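You operate a simulated robot arm through the tools that you are given. There is no shell and no other tool. Be economical: measure what you need, move in short steps, check, and stop when the job is done.

You are at the controls of a simulated two-armed robot. One attempt, no reset.

TASK
Press the white block's bush flush and put the block in the tray.
Fine: use the press; the grey tray; leave the press slide out.

It is judged by the outcome, as a careful person would: the job done as asked, and still so three seconds after it is handed in. It fails if anything else is knocked over, pushed out of place, dropped, spilled or broken.

THE ROBOT
Two 7-joint arms with three-finger grippers on one trunk, on a base that drives. Base frame: it is fixed to the floor where the robot stands at the start and does not move with it; the origin is under the middle of the robot, x ahead of it, y to its left, z up; the surface under the hand at the start is at about z = 80. Readings come in cm, rad, newtons and seconds.
The left shoulder is at the start at [5, 15.4, 97.9], the right one opposite. With the tool pointing down near the work surface each hand reaches from about 20 to 64 cm from the robot's upright axis, wherever it stands, measured 20 degrees to its own side. Places, roughly: carrier [40, -20, 80]; silver press slide [40, -70, 80]; top of the silver press slide [40, -70, 80]. Payload 2.69 kg a hand.
The tool frame of a hand sits at the grasp point between the pads (the TCP): z along the fingers, y along the line on which they close. The tips reach 2.9 cm beyond it. The gripper opens to 12 cm. The gripper's body begins 7.8 cm behind the TCP.
Orientation is told as [roll, pitch, yaw] about the base's x, y, z axes, in that order, counted from this pose: with the fingers straight down and closing along the base's y, the tool's x points along the base's -x, its y along +y and its z along -z.

THE INTERFACE
- The arms move only by the tool step_arm. It takes "left_moves", "right_moves" or both (then of equal length, played together; a hand with none holds still); each is a list of rows, each a list of 7 numbers: the finger opening in cm, from 0 to 12, then the shift along the base's x, y, z in cm, then the turn, a rotation vector about the base's x, y, z in rad. In form: [[claw, x, y, z, rx, ry, rz], ...]. A call has 1 to 10 rows; each row is the pose to reach, as a shift and turn from the pose commanded when the call began. A row lasts 0.2 s, in which the tool goes at most 5 cm and 0.15 rad; a call with a longer step from one row to the next is refused whole, and so is a gripper value outside its range. Where a pose cannot be reached the arm comes as near as it can. A force on the tool above 90 N (or 10 N above the force at the start of the call, whichever is more), or a blocked arm, ends the call early, and 0.2 s more pass. Each finger halts on what it meets, pressing with about 31 N; the grip force reading is that of the motor and also rises with nothing between the fingers. The clock runs only during rows and for 0.2 s after the last one: add rows that repeat a pose to give the fingers time. The reply holds the time, the measured pose of the TCP, the force on the tool along the base axes, the opening and the grip force, in the units named above and with some noise, with the torque about the TCP (base axes, N m) and any sound that the robot's microphone picked up.
- Cameras (640 x 400 px; columns grow to the right, rows downward): "scene" is now at [16.07, -4.47, 115.6]; the picture's right is [-0.46, -0.89, 0.00], its down [-0.24, 0.13, -0.96] and it looks along [0.85, -0.45, -0.27] (base axes); focal length 214 px, centre (320, 200). "left" rides on the left gripper at [6.3, 0, -10.4] in its tool frame; the picture's right is [0.00, 1.00, 0.00], its down [-0.83, 0.00, -0.56] and it looks along [-0.56, 0.00, 0.83] (tool axes); focal length 275 px, centre (320, 200). "right" rides on the right gripper at [6.3, 0, -10.4] in its tool frame; the picture's right is [0.01, 1.00, 0.00], its down [-0.83, 0.00, -0.56] and it looks along [-0.56, 0.00, 0.83] (tool axes); focal length 275 px, centre (320, 200).
- snapshot(camera): a new picture of that camera. It takes no simulated time.
- move_column(by): slides the trunk up (or, below 0, down) by that many cm; the arms and the scene camera ride with it, the base frame stays. It gives what a move gives, with no picture.
- drive_base(legs): drives the robot by 1 to 6 legs, each [ahead, left, turn to the left] in cm, cm and rad, along the robot's own axes; the way and the turn of a leg run together, so that a leg with both is an arc; at most 150 cm and 3.142 rad a leg. The arms and the cameras ride along, it lands a little off, and it stops where it bumps. It gives what a move gives.
- pan_tilt(pan, tilt): turns the head with the scene camera to pan (to the left, within 1.396 rad either way) and tilt (down, from -0.506 to 1.204), counted from straight ahead of the robot. It gives what a move gives.
- measure_at(camera, pixels): there is no depth. For up to 12 entries [column, row, z] of the newest picture of that camera ("zoom" is the newest enlarged one), the place [x, y] in the base frame at which the ray of that pixel passes the height z, good to about 0.2 cm. It takes no simulated time.
- close_up(camera, box): a new picture of the part [left, top, right, bottom] of that camera's present view, enlarged. It takes no simulated time.
- close_job(): hands the job in; it is judged then, once.

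Keep the steps short. Do not move on a guess: measure, check each grasp and each placing, and mend mistakes. In all there are 80 turns and 62 pictures (those below and enlarged ones count). Leave the grippers open and the arms clear of the work at the hand-in unless told otherwise, and finish with a single line.

The tools are called as name(argument=value, ...) on one line, values as JSON. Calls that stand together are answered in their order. step_arm: Moves the arms, as the interface text tells. Its arguments: {"type":"object","properties":{"left_moves":{"type":"array","items":{"type":"array","items":{"type":"number"}}},"right_moves":{"type":"array","items":{"type":"array","items":{"type":"number"}}}},"required":[]} The other tools are called the same way: move_column (by) slides the trunk up or down; drive_base (legs) drives the base; pan_tilt (pan, tilt) turns the head that bears the scene camera; snapshot (camera) takes a picture; measure_at (camera, pixels) gives the place at which the rays of pixels pass given heights; close_up (camera, box) takes an enlarged picture of a part of a camera's view; close_job () hands the job in.

At the start:

```text
clock: 0.0
left_tool_pos: [28.19, -3.13, 112.65]
left_tool_rot: [-0.006, -0.004, 0.013]
left_contact_force: [46.7, -76.3, -11.3]
left_moment: [8.81, 4.64, 6.07]
left_opening: 12.02
left_grip_force: 0.0
right_tool_pos: [32.66, -45.76, 104.07]
right_tool_rot: [0.0, 0.0, 0.001]
right_contact_force: [0.6, 0.0, 0.9]
right_moment: [-0.02, 0.0, -0.02]
right_opening: 12.03
right_grip_force: 0.0
trunk travel left (down, up): [-35.0, 8.8]
robot x, y, heading: [-0.22, 0.01, 0.004]
head pan, tilt: [-0.635, 0.424]
```

scene: 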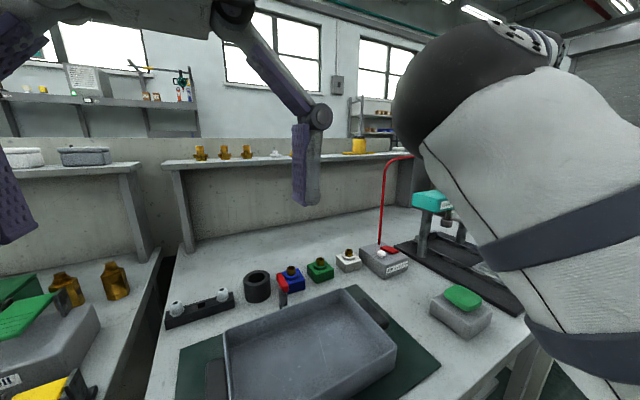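
right: 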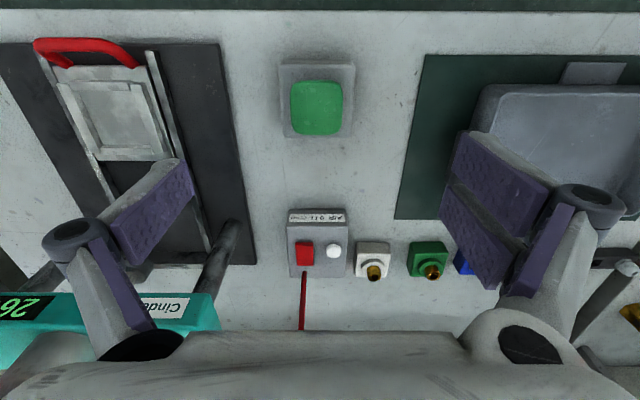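
left: 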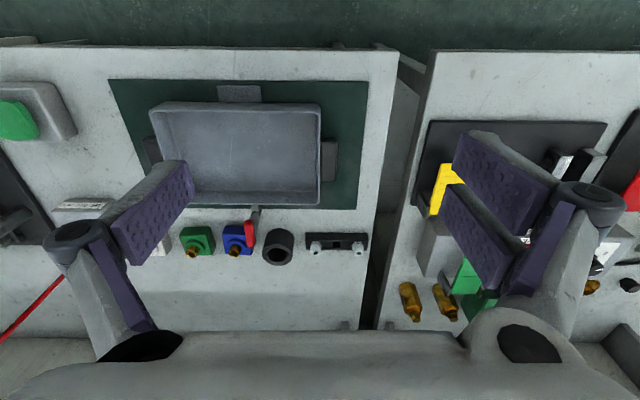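

I'll start by looking closely at the press, its controls and the white block.

close_up(camera="right", box=[0, 20, 260, 360])

close_up(camera="right", box=[260, 40, 480, 340])

close_up(camera="scene", box=[320, 140, 540, 340])

measure_at(camera="right", pixels=[[372, 260, 85], [372, 272, 86], [316, 108, 85], [305, 253, 86], [333, 251, 86], [85, 55, 83], [115, 115, 82], [428, 258, 85]])

```text
1.18 times, centred on (130, 190) of right
```

zoom: 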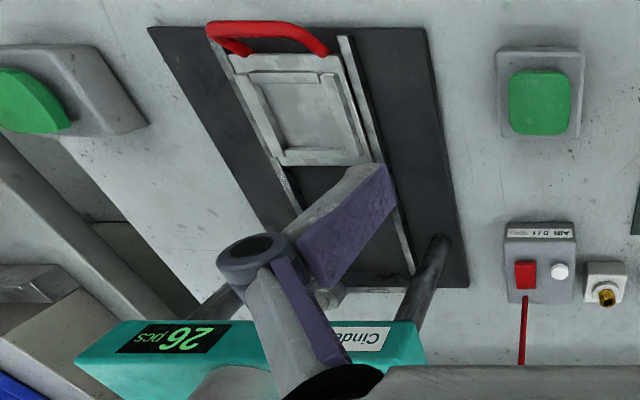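

```text
1.33 times, centred on (370, 190) of right
```

zoom: 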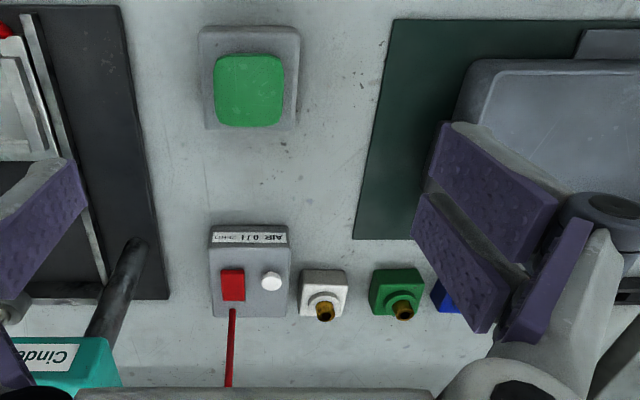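

```text
2.00 times, centred on (430, 240) of scene
```

zoom: 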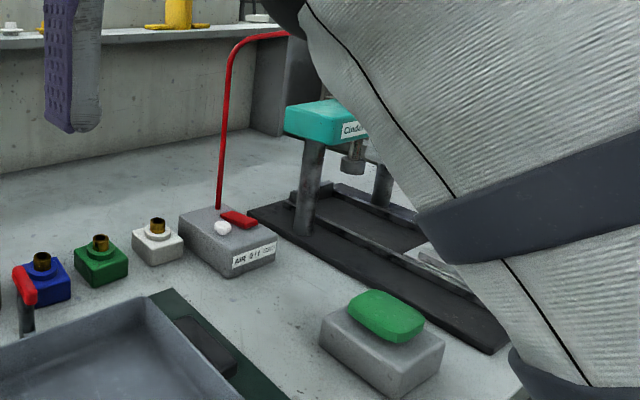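

```text
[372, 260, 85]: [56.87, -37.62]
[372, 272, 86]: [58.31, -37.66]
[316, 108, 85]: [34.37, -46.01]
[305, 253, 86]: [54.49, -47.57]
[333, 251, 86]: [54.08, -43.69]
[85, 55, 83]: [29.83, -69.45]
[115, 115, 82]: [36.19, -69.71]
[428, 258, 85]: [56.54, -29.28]
```

The press is two-handed: a green button at about [34, -46] and another at the far side. The left hand reads a large force at the start, so I'll hold both hands still for a moment to re-read it, and look further right.

step_arm(left_moves=[[12, 0, 0, 0, 0, 0, 0]], right_moves=[[12, 0, 0, 0, 0, 0, 0]])

pan_tilt(pan=-1.2, tilt=0.6)

snapshot(camera="scene")

```text
clock: 0.4
left_tool_pos: [28.32, -3.22, 112.4]
left_tool_rot: [-0.007, -0.009, 0.025]
left_contact_force: [43.5, -70.0, -15.0]
left_moment: [8.03, 3.73, 5.67]
left_opening: 12.04
left_grip_force: 0.1
right_tool_pos: [32.78, -45.72, 103.98]
right_tool_rot: [-0.002, 0.0, -0.001]
right_contact_force: [-0.3, 0.0, -0.4]
right_moment: [-0.03, 0.01, 0.01]
right_opening: 12.0
right_grip_force: 0.0
trunk travel left (down, up): [-35.0, 8.8]
robot x, y, heading: [-0.21, -0.0, -0.003]
head pan, tilt: [-0.635, 0.424]
```

```text
clock: 1.4
left_tool_pos: [28.23, -3.27, 112.59]
left_tool_rot: [-0.008, -0.01, 0.03]
left_contact_force: [53.2, -77.5, -6.6]
left_moment: [9.04, 5.71, 6.27]
left_opening: 12.0
left_grip_force: 0.0
right_tool_pos: [32.85, -45.66, 104.06]
right_tool_rot: [0.001, 0.0, 0.001]
right_contact_force: [0.1, -0.8, 0.2]
right_moment: [-0.02, 0.03, -0.02]
right_opening: 12.01
right_grip_force: 0.0
trunk travel left (down, up): [-35.0, 8.8]
robot x, y, heading: [0.01, 0.28, -0.003]
head pan, tilt: [-1.201, 0.6]
```

```text
55 pictures are left
```

scene: 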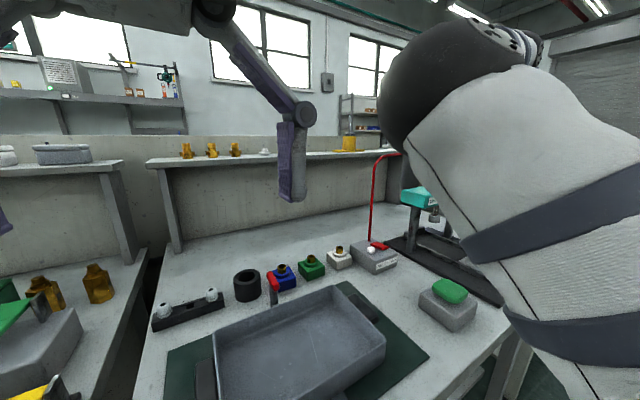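

The left hand is being pushed +x and -y, probably by contact with the head. I'll ease it forward 3 cm, away from whatever pushes it, and re-read.

step_arm(left_moves=[[12, 1, 0, 0, 0, 0, 0], [12, 2, -0.5, 0, 0, 0, 0], [12, 3, -1, 0, 0, 0, 0]])

snapshot(camera="scene")

```text
clock: 2.2
left_tool_pos: [31.0, -4.16, 112.82]
left_tool_rot: [-0.007, -0.006, 0.01]
left_contact_force: [0.4, -0.2, -0.2]
left_moment: [0.02, 0.01, -0.05]
left_opening: 11.99
left_grip_force: 0.0
right_tool_pos: [32.75, -45.82, 104.07]
right_tool_rot: [0.001, -0.001, 0.0]
right_contact_force: [-0.1, -1.1, -0.5]
right_moment: [0.04, 0.02, 0.02]
right_opening: 12.0
right_grip_force: 0.0
trunk travel left (down, up): [-35.0, 8.8]
robot x, y, heading: [-0.04, -0.41, 0.006]
head pan, tilt: [-1.201, 0.6]
```

```text
54 pictures are left
```

scene: 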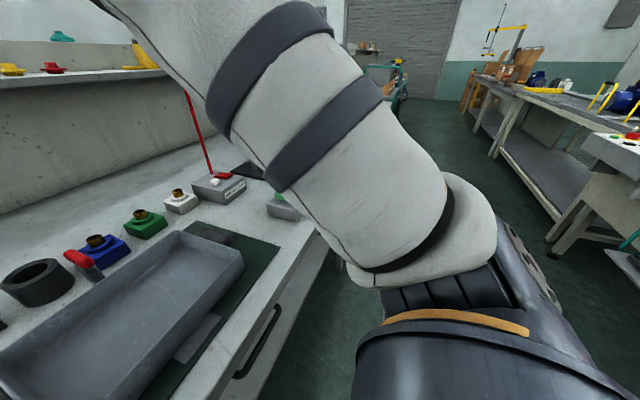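

The left hand is free now. Next I'll drive the robot sideways 30 cm to the right along the bench, to bring the press within view and reach. The hands are above z=100 and stay short of the press head.

drive_base(legs=[[0, -30, 0]])

snapshot(camera="right")

snapshot(camera="left")

```text
clock: 5.0
left_tool_pos: [31.28, -33.4, 112.65]
left_tool_rot: [-0.006, -0.006, 0.015]
left_contact_force: [0.0, -0.8, 0.9]
left_moment: [0.05, -0.01, 0.02]
left_opening: 12.0
left_grip_force: 0.0
right_tool_pos: [32.85, -75.09, 104.02]
right_tool_rot: [0.001, 0.001, 0.001]
right_contact_force: [1.1, 0.2, -0.2]
right_moment: [0.0, -0.01, -0.03]
right_opening: 12.01
right_grip_force: 0.1
trunk travel left (down, up): [-35.0, 8.8]
robot x, y, heading: [-0.19, -29.23, 0.002]
head pan, tilt: [-1.201, 0.6]
```

```text
53 pictures are left
```

right: 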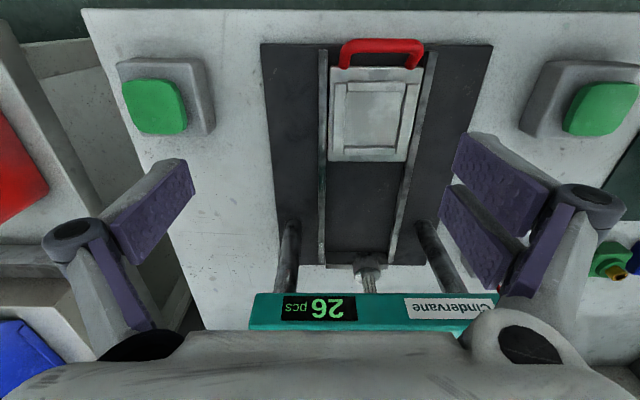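

```text
52 pictures are left
```

left: 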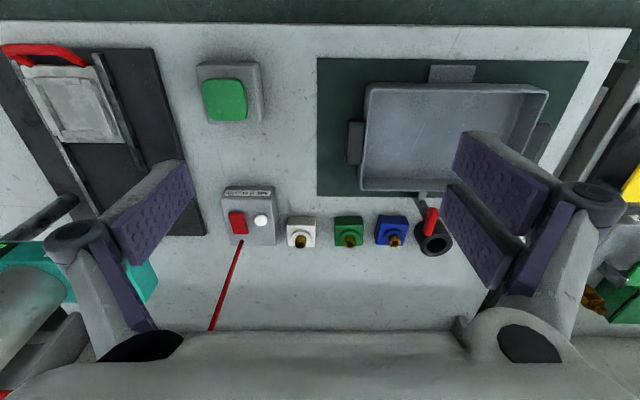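

Good views now. I'll measure the slide nest, handle, buttons, the valve box and the block, and zoom in on the nest, the valve box and the white block.

measure_at(camera="right", pixels=[[375, 118, 82], [333, 70, 82], [418, 70, 82], [331, 160, 82], [405, 160, 82], [380, 45, 83], [155, 107, 86], [603, 108, 86], [368, 290, 90], [370, 265, 90], [375, 296, 100], [260, 45, 80]])

measure_at(camera="left", pixels=[[288, 247, 80], [319, 247, 80], [301, 217, 84], [315, 217, 84], [301, 241, 87], [223, 99, 86], [237, 223, 86], [261, 221, 86], [372, 84, 84], [547, 90, 84], [362, 190, 84], [288, 217, 84]])

close_up(camera="right", box=[260, 30, 500, 180])

close_up(camera="left", box=[200, 170, 360, 270])

```text
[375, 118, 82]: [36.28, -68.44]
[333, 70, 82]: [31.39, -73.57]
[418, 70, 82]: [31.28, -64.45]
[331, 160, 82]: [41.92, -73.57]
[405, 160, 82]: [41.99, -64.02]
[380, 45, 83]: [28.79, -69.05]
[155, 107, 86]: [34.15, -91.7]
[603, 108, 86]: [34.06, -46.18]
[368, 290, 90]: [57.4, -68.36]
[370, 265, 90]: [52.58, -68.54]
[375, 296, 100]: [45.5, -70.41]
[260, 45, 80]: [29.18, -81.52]
```

```text
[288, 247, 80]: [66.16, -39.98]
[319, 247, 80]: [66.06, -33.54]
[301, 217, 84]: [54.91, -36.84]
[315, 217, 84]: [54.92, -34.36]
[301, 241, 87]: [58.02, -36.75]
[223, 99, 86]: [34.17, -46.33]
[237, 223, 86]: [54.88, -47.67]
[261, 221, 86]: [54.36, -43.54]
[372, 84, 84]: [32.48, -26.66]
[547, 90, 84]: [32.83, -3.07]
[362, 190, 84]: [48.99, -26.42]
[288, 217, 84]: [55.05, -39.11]
```

```text
2.67 times, centred on (380, 105) of right
```

zoom: 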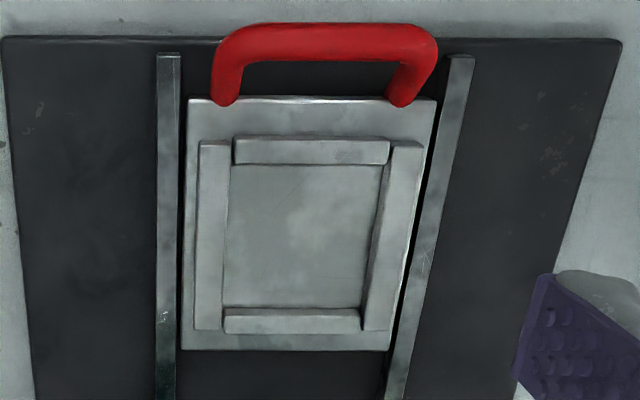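

```text
4.00 times, centred on (280, 220) of left
```

zoom: 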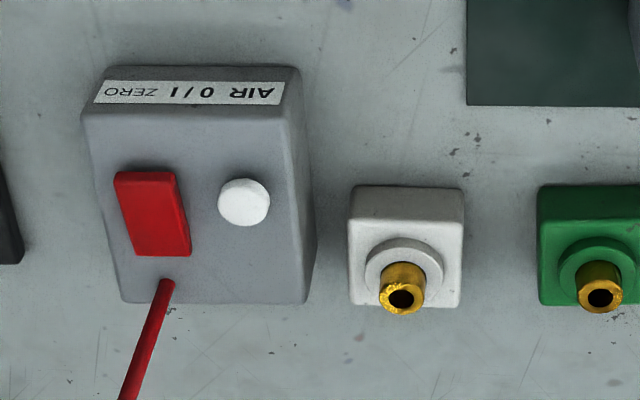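

The white block is near [59, -37]. Its label reads "AIR 0/1 ZERO", so I'll avoid those controls unless the press turns out to be dead. I'll drive 21 cm further right so the left hand reaches the block straight ahead, then look again to triangulate the press.

drive_base(legs=[[0, -21, 0]])

snapshot(camera="left")

snapshot(camera="right")

```text
clock: 7.3
left_tool_pos: [31.06, -55.19, 112.75]
left_tool_rot: [-0.005, -0.005, 0.01]
left_contact_force: [-0.3, -0.2, -0.1]
left_moment: [0.01, -0.01, 0.04]
left_opening: 12.0
left_grip_force: 0.0
right_tool_pos: [32.51, -96.79, 104.03]
right_tool_rot: [-0.001, -0.001, -0.003]
right_contact_force: [-0.2, -0.3, -0.2]
right_moment: [0.0, -0.01, -0.04]
right_opening: 12.0
right_grip_force: 0.1
trunk travel left (down, up): [-35.0, 8.8]
robot x, y, heading: [0.01, -50.7, -0.002]
head pan, tilt: [-1.201, 0.6]
```

```text
49 pictures are left
```

left: 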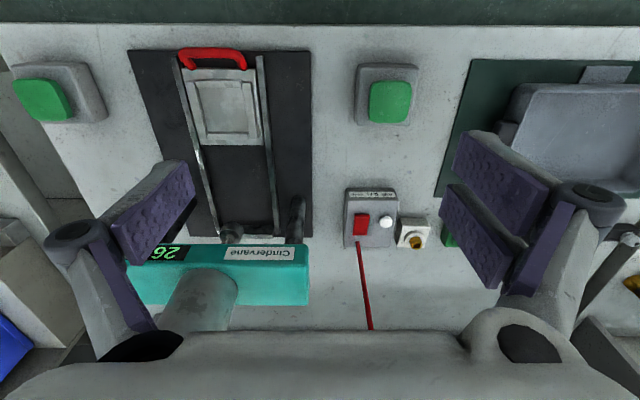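

```text
48 pictures are left
```

right: 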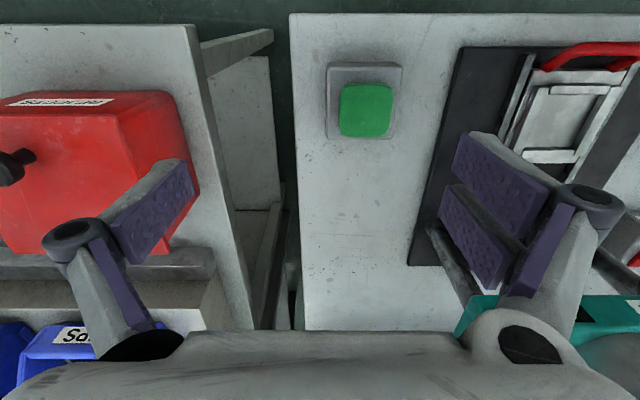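

measure_at(camera="left", pixels=[[231, 235, 90], [308, 245, 100], [305, 305, 100], [200, 305, 105], [387, 101, 86], [395, 217, 83], [426, 217, 83], [414, 242, 84], [361, 223, 86], [386, 222, 86], [212, 62, 83], [226, 110, 82]])

measure_at(camera="right", pixels=[[366, 109, 86], [470, 296, 100], [575, 115, 82], [600, 50, 83], [430, 225, 90]])

close_up(camera="left", box=[330, 170, 460, 260])

close_up(camera="left", box=[120, 30, 330, 330])

```text
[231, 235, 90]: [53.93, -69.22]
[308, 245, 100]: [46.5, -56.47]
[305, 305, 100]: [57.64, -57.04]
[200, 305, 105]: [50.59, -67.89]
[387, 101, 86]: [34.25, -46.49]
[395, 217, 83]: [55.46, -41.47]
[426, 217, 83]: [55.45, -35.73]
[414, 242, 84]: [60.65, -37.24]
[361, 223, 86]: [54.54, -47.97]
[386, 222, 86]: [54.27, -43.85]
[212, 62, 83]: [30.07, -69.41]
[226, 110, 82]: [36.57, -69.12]
```

```text
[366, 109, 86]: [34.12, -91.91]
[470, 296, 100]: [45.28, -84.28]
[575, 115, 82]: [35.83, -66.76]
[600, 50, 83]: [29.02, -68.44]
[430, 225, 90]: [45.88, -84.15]
```

```text
4.44 times, centred on (395, 215) of left
```

zoom: 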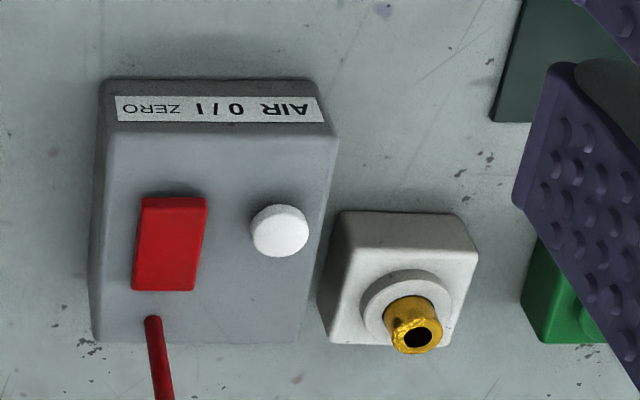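

```text
1.33 times, centred on (225, 180) of left
```

zoom: 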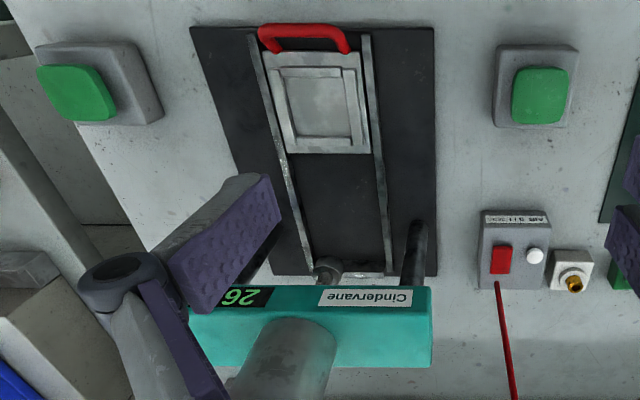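

Triangulating gives these positions:
- White block: about 5.3 cm square and 3 cm high, centre near [60.4, -36.9].
- Ram: near [52.5, -68.8].
- Nest: near [36.5, -69].

I'll turn the left hand by -90° so the fingers close along x. That clears the valve box and keeps the camera away from the red hose. I'll bring it in front of the block, still high.

step_arm(left_moves=[[12, 1, 2, 0, 0, 0, -0.145], [12, 2, 4, 0, 0, 0, -0.29], [12, 3, 6, 0, 0, 0, -0.435], [12, 4, 8, 0, 0, 0, -0.58], [12, 5, 10, 0, 0, 0, -0.725], [12, 6, 12, -1, 0, 0, -0.87], [12, 7, 14, -2, 0, 0, -1.015], [12, 8, 16, -3, 0, 0, -1.16], [12, 9, 17, -4, 0, 0, -1.305], [12, 10, 18, -5, 0, 0, -1.45]])

```text
clock: 9.5
left_tool_pos: [41.11, -37.09, 107.84]
left_tool_rot: [-0.005, -0.006, -1.443]
left_contact_force: [-0.1, 0.4, 0.8]
left_moment: [0.01, -0.02, 0.03]
left_opening: 12.01
left_grip_force: 0.1
right_tool_pos: [32.61, -96.63, 104.04]
right_tool_rot: [-0.001, -0.001, -0.003]
right_contact_force: [0.3, 0.8, 0.2]
right_moment: [0.0, 0.01, 0.01]
right_opening: 12.02
right_grip_force: 0.1
trunk travel left (down, up): [-35.0, 8.8]
robot x, y, heading: [-0.21, -51.07, -0.004]
head pan, tilt: [-1.201, 0.6]
```

That went well. Now I'll finish the turn, move forward over the block at z≈95, and take a look.

step_arm(left_moves=[[12, 4, 0, -1, 0, 0, -0.125], [12, 8, 0, -3, 0, 0, -0.125], [12, 12, 0, -6, 0, 0, -0.125], [12, 16, 0, -9, 0, 0, -0.125], [12, 19.3, 0.2, -12, 0, 0, -0.125], [12, 19.3, 0.2, -12, 0, 0, -0.125]])

snapshot(camera="left")

pan_tilt(pan=0.2, tilt=0.5)

snapshot(camera="scene")

```text
clock: 10.9
left_tool_pos: [57.36, -36.71, 94.89]
left_tool_rot: [-0.004, -0.004, -1.565]
left_contact_force: [-0.5, 0.6, 0.1]
left_moment: [0.01, -0.04, 0.05]
left_opening: 11.99
left_grip_force: 0.0
left hand out of reach, approached as far as the arm can: row 4, 5, 6
right_tool_pos: [32.48, -96.67, 104.19]
right_tool_rot: [-0.001, 0.0, -0.003]
right_contact_force: [-0.2, 0.5, -0.5]
right_moment: [0.02, 0.01, -0.01]
right_opening: 12.0
right_grip_force: 0.0
trunk travel left (down, up): [-35.0, 8.8]
robot x, y, heading: [0.18, -50.65, -0.007]
head pan, tilt: [-1.201, 0.6]
```

```text
45 pictures are left
```

left: 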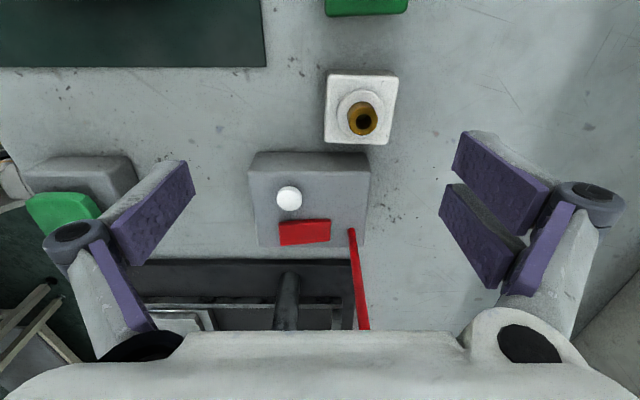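

```text
clock: 12.4
left_tool_pos: [57.5, -36.69, 94.9]
left_tool_rot: [-0.005, -0.005, -1.564]
left_contact_force: [-0.5, 0.2, -0.2]
left_moment: [-0.05, -0.01, -0.02]
left_opening: 12.01
left_grip_force: 0.1
right_tool_pos: [32.62, -96.64, 104.03]
right_tool_rot: [0.0, 0.0, -0.003]
right_contact_force: [0.2, 0.1, -1.0]
right_moment: [-0.01, -0.01, -0.02]
right_opening: 11.99
right_grip_force: 0.1
trunk travel left (down, up): [-35.0, 8.8]
robot x, y, heading: [-0.17, -50.81, -0.002]
head pan, tilt: [0.201, 0.499]
```

```text
44 pictures are left
```

scene: 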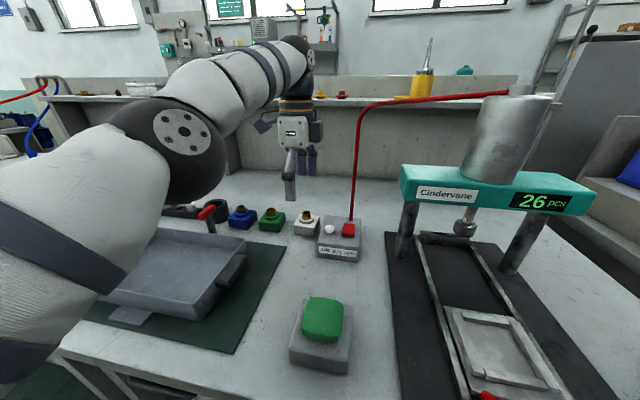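

The reach ran out at x=57.5. I'll measure the block in this view and look down at the gap between the robot and the bench, to see whether I can drive forward a few cm.

measure_at(camera="left", pixels=[[324, 143, 80], [387, 146, 83], [326, 75, 83], [399, 75, 83], [324, 138, 83], [389, 144, 83], [362, 121, 84.5], [351, 300, 86]])

pan_tilt(pan=-0.3, tilt=1.2)

snapshot(camera="scene")

```text
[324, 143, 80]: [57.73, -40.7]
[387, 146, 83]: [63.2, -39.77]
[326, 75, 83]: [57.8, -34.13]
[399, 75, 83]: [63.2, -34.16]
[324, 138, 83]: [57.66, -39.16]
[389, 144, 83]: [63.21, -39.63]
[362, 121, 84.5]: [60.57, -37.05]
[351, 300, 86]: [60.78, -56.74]
```

```text
clock: 13.5
left_tool_pos: [57.54, -36.82, 94.93]
left_tool_rot: [-0.007, -0.005, -1.564]
left_contact_force: [-0.1, -0.8, 0.5]
left_moment: [0.02, 0.01, -0.03]
left_opening: 11.99
left_grip_force: 0.0
right_tool_pos: [32.55, -96.7, 104.02]
right_tool_rot: [0.0, 0.0, -0.003]
right_contact_force: [-0.3, -0.5, -0.1]
right_moment: [-0.01, -0.01, 0.0]
right_opening: 12.01
right_grip_force: 0.1
trunk travel left (down, up): [-35.0, 8.8]
robot x, y, heading: [0.01, -50.9, -0.001]
head pan, tilt: [-0.3, 1.201]
```

```text
43 pictures are left
```

scene: 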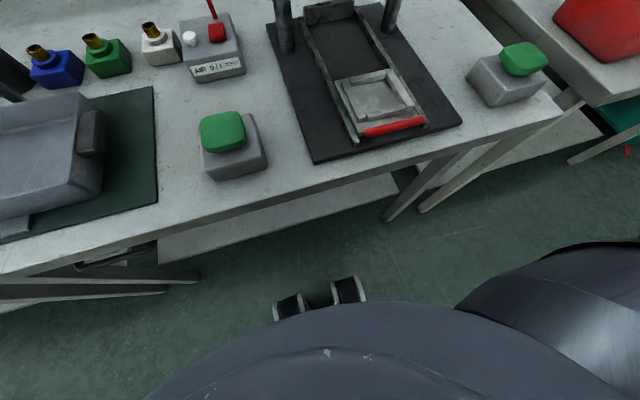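

measure_at(camera="scene", pixels=[[380, 158, 80], [300, 195, 80], [320, 285, 5], [345, 280, 5], [400, 305, 60], [400, 220, 0]])

```text
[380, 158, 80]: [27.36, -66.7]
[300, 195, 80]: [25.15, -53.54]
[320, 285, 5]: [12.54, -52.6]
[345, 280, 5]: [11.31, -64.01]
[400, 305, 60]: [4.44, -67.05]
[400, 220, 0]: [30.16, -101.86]
```

There is about 12 cm of free floor between the base (x≈12) and the bench edge (x≈25). I'll drive forward 5 cm; both hands stay high and clear.

drive_base(legs=[[5, 0, 0]])

```text
clock: 14.4
left_tool_pos: [62.63, -36.65, 94.72]
left_tool_rot: [-0.004, -0.005, -1.566]
left_contact_force: [0.4, 0.3, -0.5]
left_moment: [-0.02, 0.06, 0.0]
left_opening: 11.99
left_grip_force: 0.0
right_tool_pos: [37.62, -96.72, 104.01]
right_tool_rot: [0.0, 0.002, -0.004]
right_contact_force: [1.0, 0.9, 0.5]
right_moment: [0.05, 0.06, -0.02]
right_opening: 12.01
right_grip_force: 0.0
trunk travel left (down, up): [-35.0, 8.8]
robot x, y, heading: [5.0, -51.05, -0.002]
head pan, tilt: [-0.3, 1.201]
```

Now I'll shift back about 2.2 cm to centre over the block at x=60.45, come down to z≈90, and check.

step_arm(left_moves=[[12, -1.2, -0.1, -2, 0, 0, 0], [12, -2.2, -0.2, -4.8, 0, 0, 0], [12, -2.2, -0.2, -4.8, 0, 0, 0]])

snapshot(camera="left")

```text
clock: 15.2
left_tool_pos: [60.21, -36.84, 90.14]
left_tool_rot: [-0.003, -0.007, -1.564]
left_contact_force: [0.6, -0.5, 0.3]
left_moment: [0.02, -0.02, 0.0]
left_opening: 11.98
left_grip_force: 0.1
right_tool_pos: [37.6, -96.74, 104.05]
right_tool_rot: [-0.001, 0.002, -0.004]
right_contact_force: [0.1, 0.3, 0.5]
right_moment: [-0.01, -0.02, -0.04]
right_opening: 11.99
right_grip_force: 0.0
trunk travel left (down, up): [-35.0, 8.8]
robot x, y, heading: [4.76, -50.94, 0.001]
head pan, tilt: [-0.3, 1.201]
```

```text
42 pictures are left
```

left: 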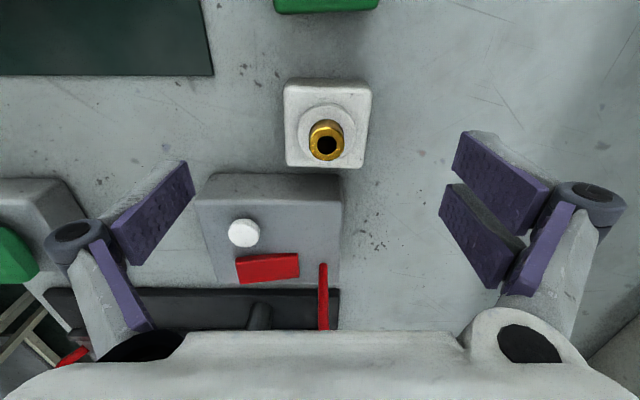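

measure_at(camera="left", pixels=[[286, 84, 83], [370, 84, 83], [286, 164, 83], [364, 166, 83], [326, 146, 84.5], [326, 146, 86]])

close_up(camera="left", box=[260, 60, 400, 180])

```text
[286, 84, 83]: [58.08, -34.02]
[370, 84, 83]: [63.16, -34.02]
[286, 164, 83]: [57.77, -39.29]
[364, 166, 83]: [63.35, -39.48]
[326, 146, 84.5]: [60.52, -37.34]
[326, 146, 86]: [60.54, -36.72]
```

```text
3.33 times, centred on (330, 120) of left
```

zoom: 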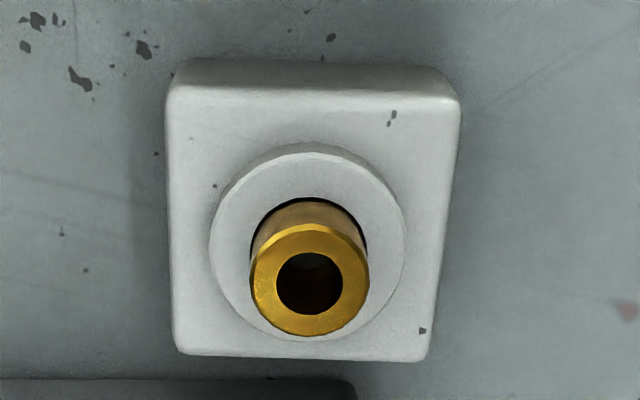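

The block is centred at about [60.55, -36.85], and the bush tip is at z≈85.6. I'll go down to TCP z≈84.3 (tips at 81.4) and close on it.

step_arm(left_moves=[[12, 0.3, 0, -3, 0, 0, 0], [12, 0.3, 0, -5.8, 0, 0, 0], [12, 0.3, 0, -5.8, 0, 0, 0], [8, 0.3, 0, -5.8, 0, 0, 0], [6, 0.3, 0, -5.8, 0, 0, 0], [4.5, 0.3, 0, -5.8, 0, 0, 0], [4.5, 0.3, 0, -5.8, 0, 0, 0], [4.5, 0.3, 0, -5.8, 0, 0, 0]])

snapshot(camera="left")

```text
clock: 17.0
left_tool_pos: [60.59, -36.84, 84.28]
left_tool_rot: [-0.007, -0.005, -1.567]
left_contact_force: [1.2, -1.3, 1.2]
left_moment: [-0.03, -0.02, 0.04]
left_opening: 5.56
left_grip_force: 30.7
right_tool_pos: [37.53, -96.72, 103.97]
right_tool_rot: [0.001, 0.0, -0.003]
right_contact_force: [0.5, 0.9, 0.6]
right_moment: [0.03, 0.02, 0.01]
right_opening: 11.99
right_grip_force: 0.2
trunk travel left (down, up): [-35.0, 8.8]
robot x, y, heading: [4.7, -51.06, -0.007]
head pan, tilt: [-0.3, 1.201]
```

```text
40 pictures are left
```

left: 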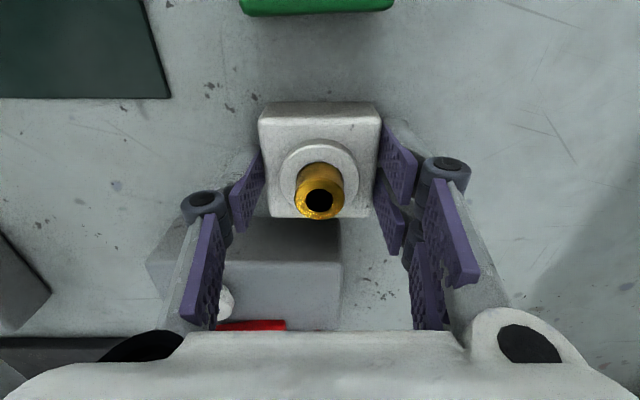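

The grip holds: opening 5.56, force 31 N. I'll lift straight up, then draw back toward the robot.

step_arm(left_moves=[[4.5, 0, 0, 2, 0, 0, 0], [4.5, 0, 0, 6, 0, 0, 0], [4.5, -1, 0, 10, 0, 0, 0], [4.5, -5, 0, 12, 0, 0, 0], [4.5, -9, 0, 13, 0, 0, 0], [4.5, -13, 0, 13, 0, 0, 0], [4.5, -17, 0, 13, 0, 0, 0], [4.5, -21, 0, 13, 0, 0, 0], [4.5, -22, 0, 13, 0, 0, 0]])

drive_base(legs=[[0, -14, 0]])

snapshot(camera="left")

snapshot(camera="scene")

```text
clock: 19.0
left_tool_pos: [38.6, -37.04, 97.17]
left_tool_rot: [-0.004, -0.003, -1.564]
left_contact_force: [0.7, 0.7, -2.8]
left_moment: [0.0, 0.01, -0.02]
left_opening: 5.57
left_grip_force: 30.8
right_tool_pos: [37.54, -96.8, 103.98]
right_tool_rot: [0.0, 0.0, -0.004]
right_contact_force: [1.1, -0.3, 0.6]
right_moment: [0.03, -0.02, 0.0]
right_opening: 12.0
right_grip_force: 0.0
trunk travel left (down, up): [-35.0, 8.8]
robot x, y, heading: [5.07, -50.76, -0.002]
head pan, tilt: [-0.3, 1.201]
```

```text
clock: 20.7
left_tool_pos: [38.46, -50.98, 97.06]
left_tool_rot: [-0.005, -0.005, -1.568]
left_contact_force: [-0.7, 0.3, -3.5]
left_moment: [0.05, 0.0, 0.03]
left_opening: 5.56
left_grip_force: 31.1
right_tool_pos: [37.46, -110.88, 104.04]
right_tool_rot: [0.0, 0.0, -0.007]
right_contact_force: [0.1, -0.3, 0.3]
right_moment: [0.03, 0.02, -0.01]
right_opening: 12.02
right_grip_force: 0.1
trunk travel left (down, up): [-35.0, 8.8]
robot x, y, heading: [4.81, -65.0, -0.003]
head pan, tilt: [-0.3, 1.201]
```

```text
39 pictures are left
```

left: 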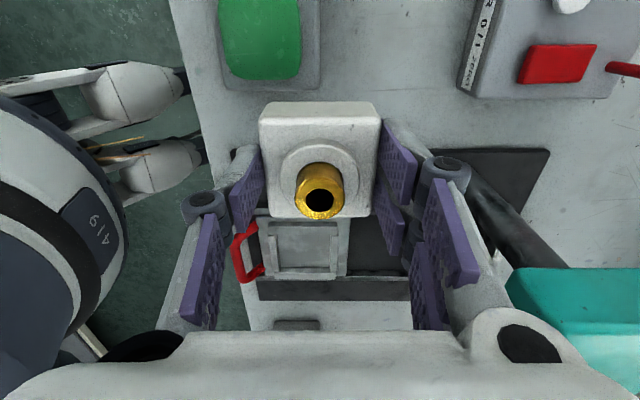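

```text
38 pictures are left
```

scene: 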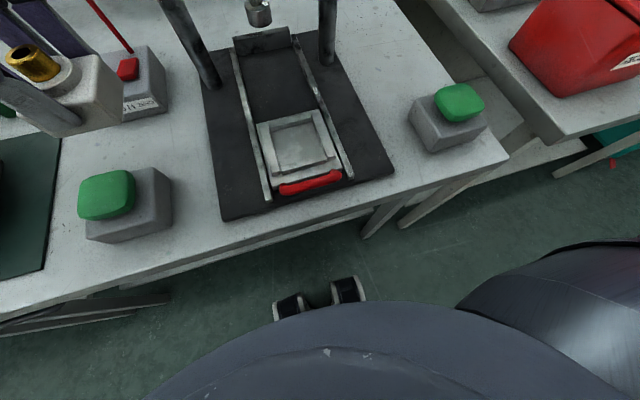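

The block is held well. I'll zoom in on the nest to get its position precisely.

close_up(camera="scene", box=[220, 70, 380, 210])

```text
2.86 times, centred on (300, 140) of scene
```

zoom: 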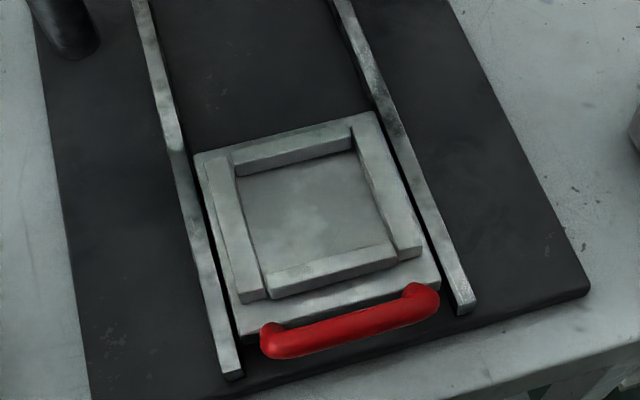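

measure_at(camera="zoom", pixels=[[248, 220, 82.5], [374, 185, 82.5], [330, 258, 82.5], [295, 162, 82], [295, 144, 82.5], [320, 225, 81.5], [204, 160, 81.5], [440, 285, 81.5], [375, 110, 81.5], [236, 335, 81.5], [350, 320, 83.5], [350, 340, 83]])

```text
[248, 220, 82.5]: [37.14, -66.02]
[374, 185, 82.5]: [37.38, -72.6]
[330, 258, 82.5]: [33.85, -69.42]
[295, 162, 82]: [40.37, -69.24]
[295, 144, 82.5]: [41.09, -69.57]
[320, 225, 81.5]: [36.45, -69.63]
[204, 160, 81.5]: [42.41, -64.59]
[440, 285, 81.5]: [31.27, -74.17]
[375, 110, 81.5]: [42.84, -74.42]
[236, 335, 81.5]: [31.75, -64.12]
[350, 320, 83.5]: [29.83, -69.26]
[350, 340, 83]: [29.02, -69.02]
```

The nest centre is at [37.1, -69.3] and is about 6.5 cm inside. I'll move the block above it at z≈92 and check.

step_arm(left_moves=[[4.5, 0, -4, 0, 0, 0, 0], [4.5, -0.5, -8, 0, 0, 0, 0], [4.5, -1, -12, 0, 0, 0, 0], [4.5, -1.4, -16, 0, 0, 0, 0], [4.5, -1.4, -18.3, 0, 0, 0, 0], [4.5, -1.4, -18.3, -3, 0, 0, 0], [4.5, -1.4, -18.3, -5, 0, 0, 0], [4.5, -1.4, -18.3, -5, 0, 0, 0]])

snapshot(camera="left")

close_up(camera="scene", box=[220, 30, 380, 210])

```text
clock: 22.7
left_tool_pos: [39.8, -69.61, 93.62]
left_tool_rot: [0.015, -0.065, -1.504]
left_contact_force: [-0.2, -0.2, -2.8]
left_moment: [-0.04, 0.0, 0.02]
left_opening: 5.55
left_grip_force: 31.1
right_tool_pos: [37.32, -110.69, 103.99]
right_tool_rot: [-0.001, -0.001, -0.004]
right_contact_force: [0.3, -0.3, 0.5]
right_moment: [-0.01, 0.03, -0.01]
right_opening: 11.98
right_grip_force: 0.1
trunk travel left (down, up): [-35.0, 8.8]
robot x, y, heading: [4.9, -65.01, -0.008]
head pan, tilt: [-0.3, 1.201]
stopped in row 8 (left hand): the arm was blocked; the commanded pose is now the measured one
```

```text
36 pictures are left
```

left: 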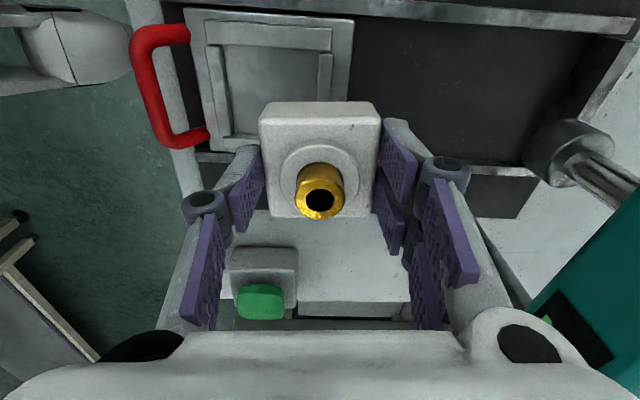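

```text
2.22 times, centred on (300, 120) of scene
```

zoom: 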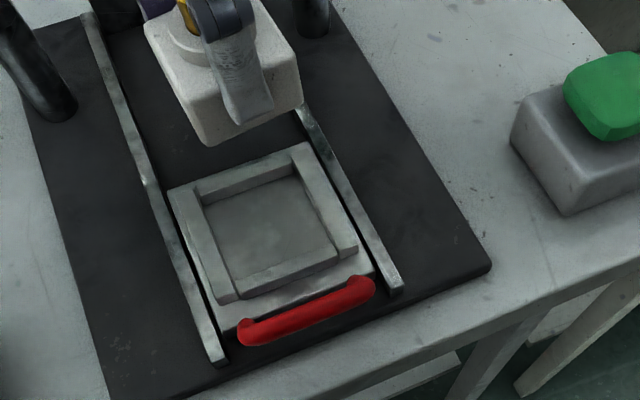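

The left arm was blocked crossing in front of the body: it's at [39.8, -69.6] and turned slightly. The block is still held. I'll move it back up and left, straighten the hand, then drive further right so the nest is on the left hand's own side.

step_arm(left_moves=[[4.5, 0, 2, 2, 0, 0, 0], [4.5, 0, 6, 4, 0.02, 0.005, -0.02], [4.5, 0, 10, 5, 0.04, 0.01, -0.04], [4.5, 0, 14, 5, 0.065, 0.015, -0.067], [4.5, 0, 17, 5, 0.065, 0.015, -0.067], [4.5, 0, 17, 5, 0.065, 0.015, -0.067]])

drive_base(legs=[[0, -18, 0]])

snapshot(camera="scene")

```text
clock: 24.1
left_tool_pos: [39.22, -52.77, 98.75]
left_tool_rot: [0.006, 0.005, -1.584]
left_contact_force: [0.4, 0.5, -2.4]
left_moment: [0.0, 0.01, -0.02]
left_opening: 5.57
left_grip_force: 31.1
right_tool_pos: [37.36, -110.63, 104.1]
right_tool_rot: [-0.001, -0.001, -0.005]
right_contact_force: [0.4, -0.1, 0.2]
right_moment: [-0.01, -0.02, 0.01]
right_opening: 12.0
right_grip_force: 0.1
trunk travel left (down, up): [-35.0, 8.8]
robot x, y, heading: [5.0, -64.88, -0.011]
head pan, tilt: [-0.3, 1.201]
```

```text
clock: 26.2
left_tool_pos: [39.17, -71.14, 98.61]
left_tool_rot: [0.004, 0.005, -1.587]
left_contact_force: [-0.8, -0.1, -3.0]
left_moment: [0.01, 0.0, 0.01]
left_opening: 5.56
left_grip_force: 31.7
right_tool_pos: [37.03, -129.14, 104.01]
right_tool_rot: [-0.001, -0.002, -0.009]
right_contact_force: [0.0, 0.5, 0.1]
right_moment: [0.01, 0.0, 0.01]
right_opening: 12.02
right_grip_force: 0.0
trunk travel left (down, up): [-35.0, 8.8]
robot x, y, heading: [4.7, -83.28, -0.013]
head pan, tilt: [-0.3, 1.201]
```

```text
34 pictures are left
```

scene: 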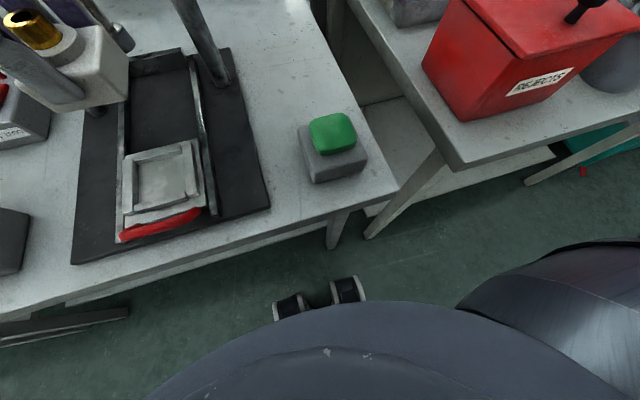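

The hand is now almost over the nest. I'll centre it at [37.1, -69.3], square the yaw, and lower to z≈89.5.

step_arm(left_moves=[[4.5, -2.1, 1.85, 0, 0, 0, 0.016], [4.5, -2.1, 1.85, -4, 0, 0, 0.016], [4.5, -2.1, 1.85, -8, 0, 0, 0.016], [4.5, -2.1, 1.85, -9, 0, 0, 0.016], [4.5, -2.1, 1.85, -9, 0, 0, 0.016]])

snapshot(camera="left")

close_up(camera="scene", box=[60, 60, 260, 260])

```text
clock: 27.4
left_tool_pos: [37.11, -69.4, 89.7]
left_tool_rot: [0.004, 0.004, -1.57]
left_contact_force: [0.8, 0.0, -1.8]
left_moment: [-0.01, 0.02, -0.01]
left_opening: 5.56
left_grip_force: 31.5
right_tool_pos: [36.91, -129.21, 104.04]
right_tool_rot: [-0.002, -0.002, -0.009]
right_contact_force: [-0.3, -0.4, -0.2]
right_moment: [0.0, 0.01, -0.03]
right_opening: 12.0
right_grip_force: 0.1
trunk travel left (down, up): [-35.0, 8.8]
robot x, y, heading: [5.26, -83.21, -0.013]
head pan, tilt: [-0.3, 1.201]
```

```text
33 pictures are left
```

left: 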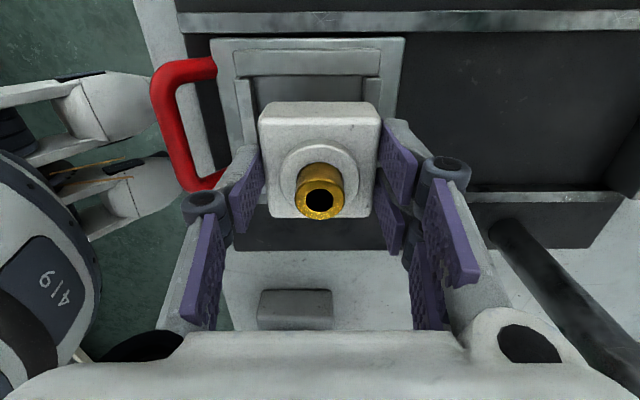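

```text
2.00 times, centred on (160, 160) of scene
```

zoom: 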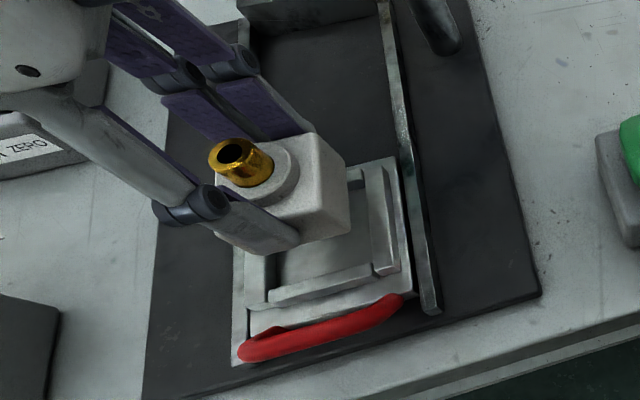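

measure_at(camera="left", pixels=[[214, 40, 81.5], [404, 40, 81.5], [252, 85, 82], [380, 85, 82], [315, 76, 82.5], [300, 195, 82.5]])

```text
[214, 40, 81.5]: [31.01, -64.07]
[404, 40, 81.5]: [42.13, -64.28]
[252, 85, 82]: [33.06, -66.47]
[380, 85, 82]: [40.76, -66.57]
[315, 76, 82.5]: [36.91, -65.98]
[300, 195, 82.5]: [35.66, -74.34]
```

The nest centre comes out near x=36.9. I'll adjust by -0.2 and lower gently until the block sits, watching the force.

step_arm(left_moves=[[4.5, -0.2, 0, -1.5, 0, 0, 0], [4.5, -0.2, 0, -2.7, 0, 0, 0], [4.5, -0.2, 0, -3.3, 0, 0, 0], [4.5, -0.2, 0, -3.7, 0, 0, 0]])

close_up(camera="scene", box=[60, 60, 260, 260])

```text
clock: 28.4
left_tool_pos: [36.71, -69.43, 86.24]
left_tool_rot: [0.012, 0.002, -1.571]
left_contact_force: [1.5, 6.8, 55.3]
left_moment: [0.24, 1.88, -0.18]
left_opening: 5.57
left_grip_force: 31.1
right_tool_pos: [36.85, -129.15, 104.33]
right_tool_rot: [-0.002, -0.003, -0.01]
right_contact_force: [0.2, -0.3, -0.4]
right_moment: [0.03, -0.02, -0.02]
right_opening: 12.0
right_grip_force: 0.1
trunk travel left (down, up): [-35.0, 8.8]
robot x, y, heading: [4.96, -83.25, -0.011]
head pan, tilt: [-0.3, 1.201]
```

```text
2.00 times, centred on (160, 160) of scene
```

zoom: 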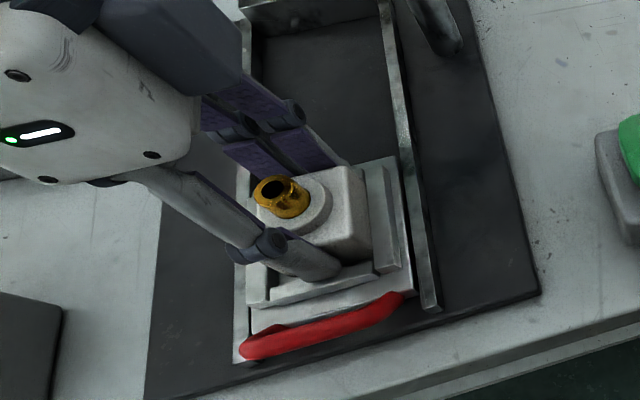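

Contact is 55 N with the block bottom at z≈82, so it is seated or nearly so. I'll ease off about 0.4 cm to relieve the force, then open and check.

step_arm(left_moves=[[4.5, 0, 0, 0.3, 0, 0, 0], [4.5, 0, 0, 0.3, 0, 0, 0]])

close_up(camera="left", box=[180, 20, 440, 260])

```text
clock: 29.0
left_tool_pos: [36.76, -69.52, 86.33]
left_tool_rot: [0.004, 0.002, -1.571]
left_contact_force: [-1.1, 0.4, 27.9]
left_moment: [-0.26, 0.37, 0.19]
left_opening: 5.55
left_grip_force: 31.2
right_tool_pos: [36.87, -129.16, 104.02]
right_tool_rot: [-0.001, -0.001, -0.009]
right_contact_force: [-0.3, 0.0, -0.4]
right_moment: [0.0, -0.02, -0.01]
right_opening: 11.99
right_grip_force: 0.0
trunk travel left (down, up): [-35.0, 8.8]
robot x, y, heading: [4.81, -83.78, -0.013]
head pan, tilt: [-0.3, 1.201]
```

```text
1.67 times, centred on (310, 140) of left
```

zoom: 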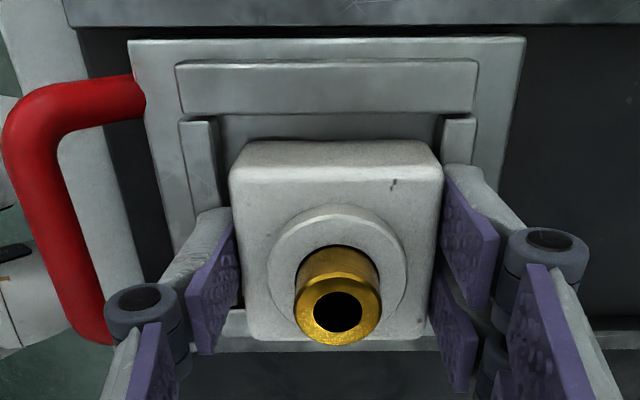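

measure_at(camera="zoom", pixels=[[330, 112, 83], [330, 62, 83], [330, 167, 85], [330, 339, 85], [330, 350, 83], [232, 250, 85], [442, 250, 85], [182, 150, 83], [475, 140, 83], [330, 40, 82], [140, 40, 82], [525, 40, 82]])

```text
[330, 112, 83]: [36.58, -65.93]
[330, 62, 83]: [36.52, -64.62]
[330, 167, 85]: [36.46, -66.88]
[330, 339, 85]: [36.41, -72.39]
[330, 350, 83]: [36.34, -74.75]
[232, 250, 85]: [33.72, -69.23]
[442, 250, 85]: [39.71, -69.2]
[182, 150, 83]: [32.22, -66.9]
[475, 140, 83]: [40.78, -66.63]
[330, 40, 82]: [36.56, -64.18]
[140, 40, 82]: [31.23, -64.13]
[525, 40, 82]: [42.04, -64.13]
```

The block spans y -66.7 to -72.3, inside the nest (-65.9 to -72.6). It rests on something level. I'll open the fingers slightly, then rise straight up and inspect how it sits.

step_arm(left_moves=[[6.2, 0, 0, 0.2, 0, 0, 0], [7, 0, 0, 0.3, 0, 0, 0], [7.5, 0, 0, 0.5, 0, 0, 0], [8, 0, 0, 3, 0, 0, 0], [8, 0, 0, 6, 0, 0, 0], [8, 0, 0, 10, 0, 0, 0]])

close_up(camera="left", box=[200, 20, 460, 240])

close_up(camera="scene", box=[80, 90, 240, 250])

```text
clock: 30.4
left_tool_pos: [36.63, -69.28, 96.35]
left_tool_rot: [0.004, 0.003, -1.571]
left_contact_force: [-0.9, -0.2, -0.2]
left_moment: [-0.01, 0.02, 0.02]
left_opening: 8.0
left_grip_force: 0.0
right_tool_pos: [36.96, -129.1, 104.2]
right_tool_rot: [0.0, -0.001, -0.009]
right_contact_force: [0.3, 0.1, 0.2]
right_moment: [0.03, 0.03, -0.02]
right_opening: 12.01
right_grip_force: 0.0
trunk travel left (down, up): [-35.0, 8.8]
robot x, y, heading: [4.85, -83.35, -0.007]
head pan, tilt: [-0.3, 1.201]
```

```text
1.82 times, centred on (330, 130) of left
```

zoom: 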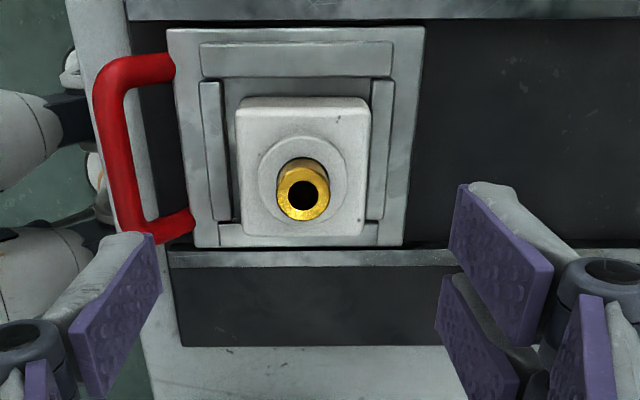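

```text
2.50 times, centred on (160, 170) of scene
```

zoom: 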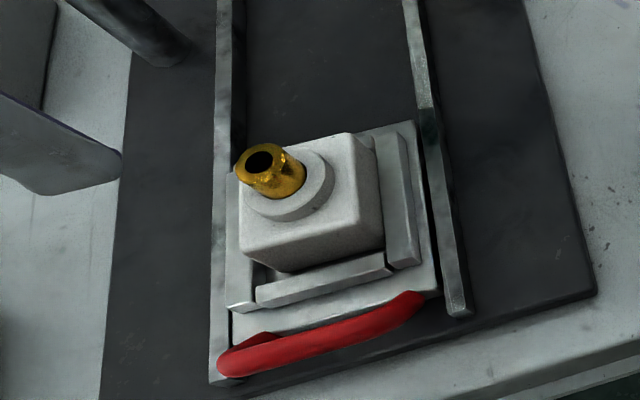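

The block sits in the nest with the bush up. Next comes the slide. The handle will end up near the press head, so I want to hold it with the hand tilted back. I'll back the robot off 12 cm for arm room (hand at z=96, clear of the bush) and look at the handle.

drive_base(legs=[[-12, 0, 0]])

step_arm(left_moves=[[8, 1, 0, 0, 0, -0.14, 0], [8, 2, 0, 0, 0, -0.28, 0], [8, 3, 0, 0, 0, -0.42, 0], [8, 3, 0, 0, 0, -0.5, 0]])

snapshot(camera="left")

```text
clock: 31.6
left_tool_pos: [24.52, -68.97, 96.32]
left_tool_rot: [0.006, 0.003, -1.572]
left_contact_force: [-0.1, 0.2, -0.5]
left_moment: [0.01, -0.01, 0.02]
left_opening: 8.02
left_grip_force: 0.0
right_tool_pos: [24.88, -129.05, 104.06]
right_tool_rot: [-0.002, -0.001, -0.01]
right_contact_force: [0.2, 0.4, 0.2]
right_moment: [0.04, -0.05, 0.03]
right_opening: 11.98
right_grip_force: 0.0
trunk travel left (down, up): [-35.0, 8.8]
robot x, y, heading: [-7.12, -82.8, -0.009]
head pan, tilt: [-0.3, 1.201]
```

```text
clock: 32.6
left_tool_pos: [27.57, -69.12, 96.46]
left_tool_rot: [0.506, 0.002, -1.567]
left_contact_force: [0.0, -0.1, -0.9]
left_moment: [-0.04, -0.04, 0.01]
left_opening: 8.0
left_grip_force: 0.1
right_tool_pos: [24.96, -128.98, 104.11]
right_tool_rot: [-0.001, -0.002, -0.01]
right_contact_force: [0.1, -0.9, 0.1]
right_moment: [0.02, 0.01, -0.01]
right_opening: 12.01
right_grip_force: 0.1
trunk travel left (down, up): [-35.0, 8.8]
robot x, y, heading: [-7.44, -83.52, -0.012]
head pan, tilt: [-0.3, 1.201]
```

```text
27 pictures are left
```

left: 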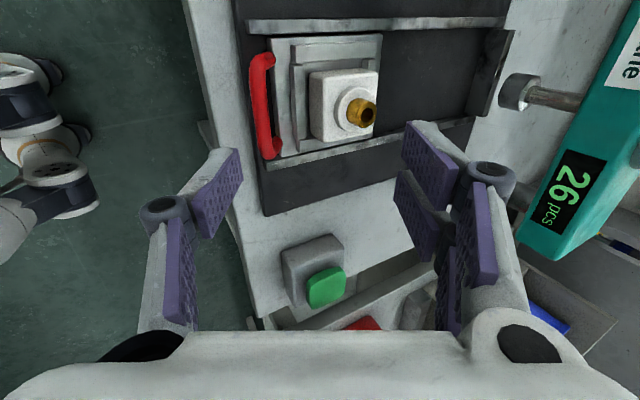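

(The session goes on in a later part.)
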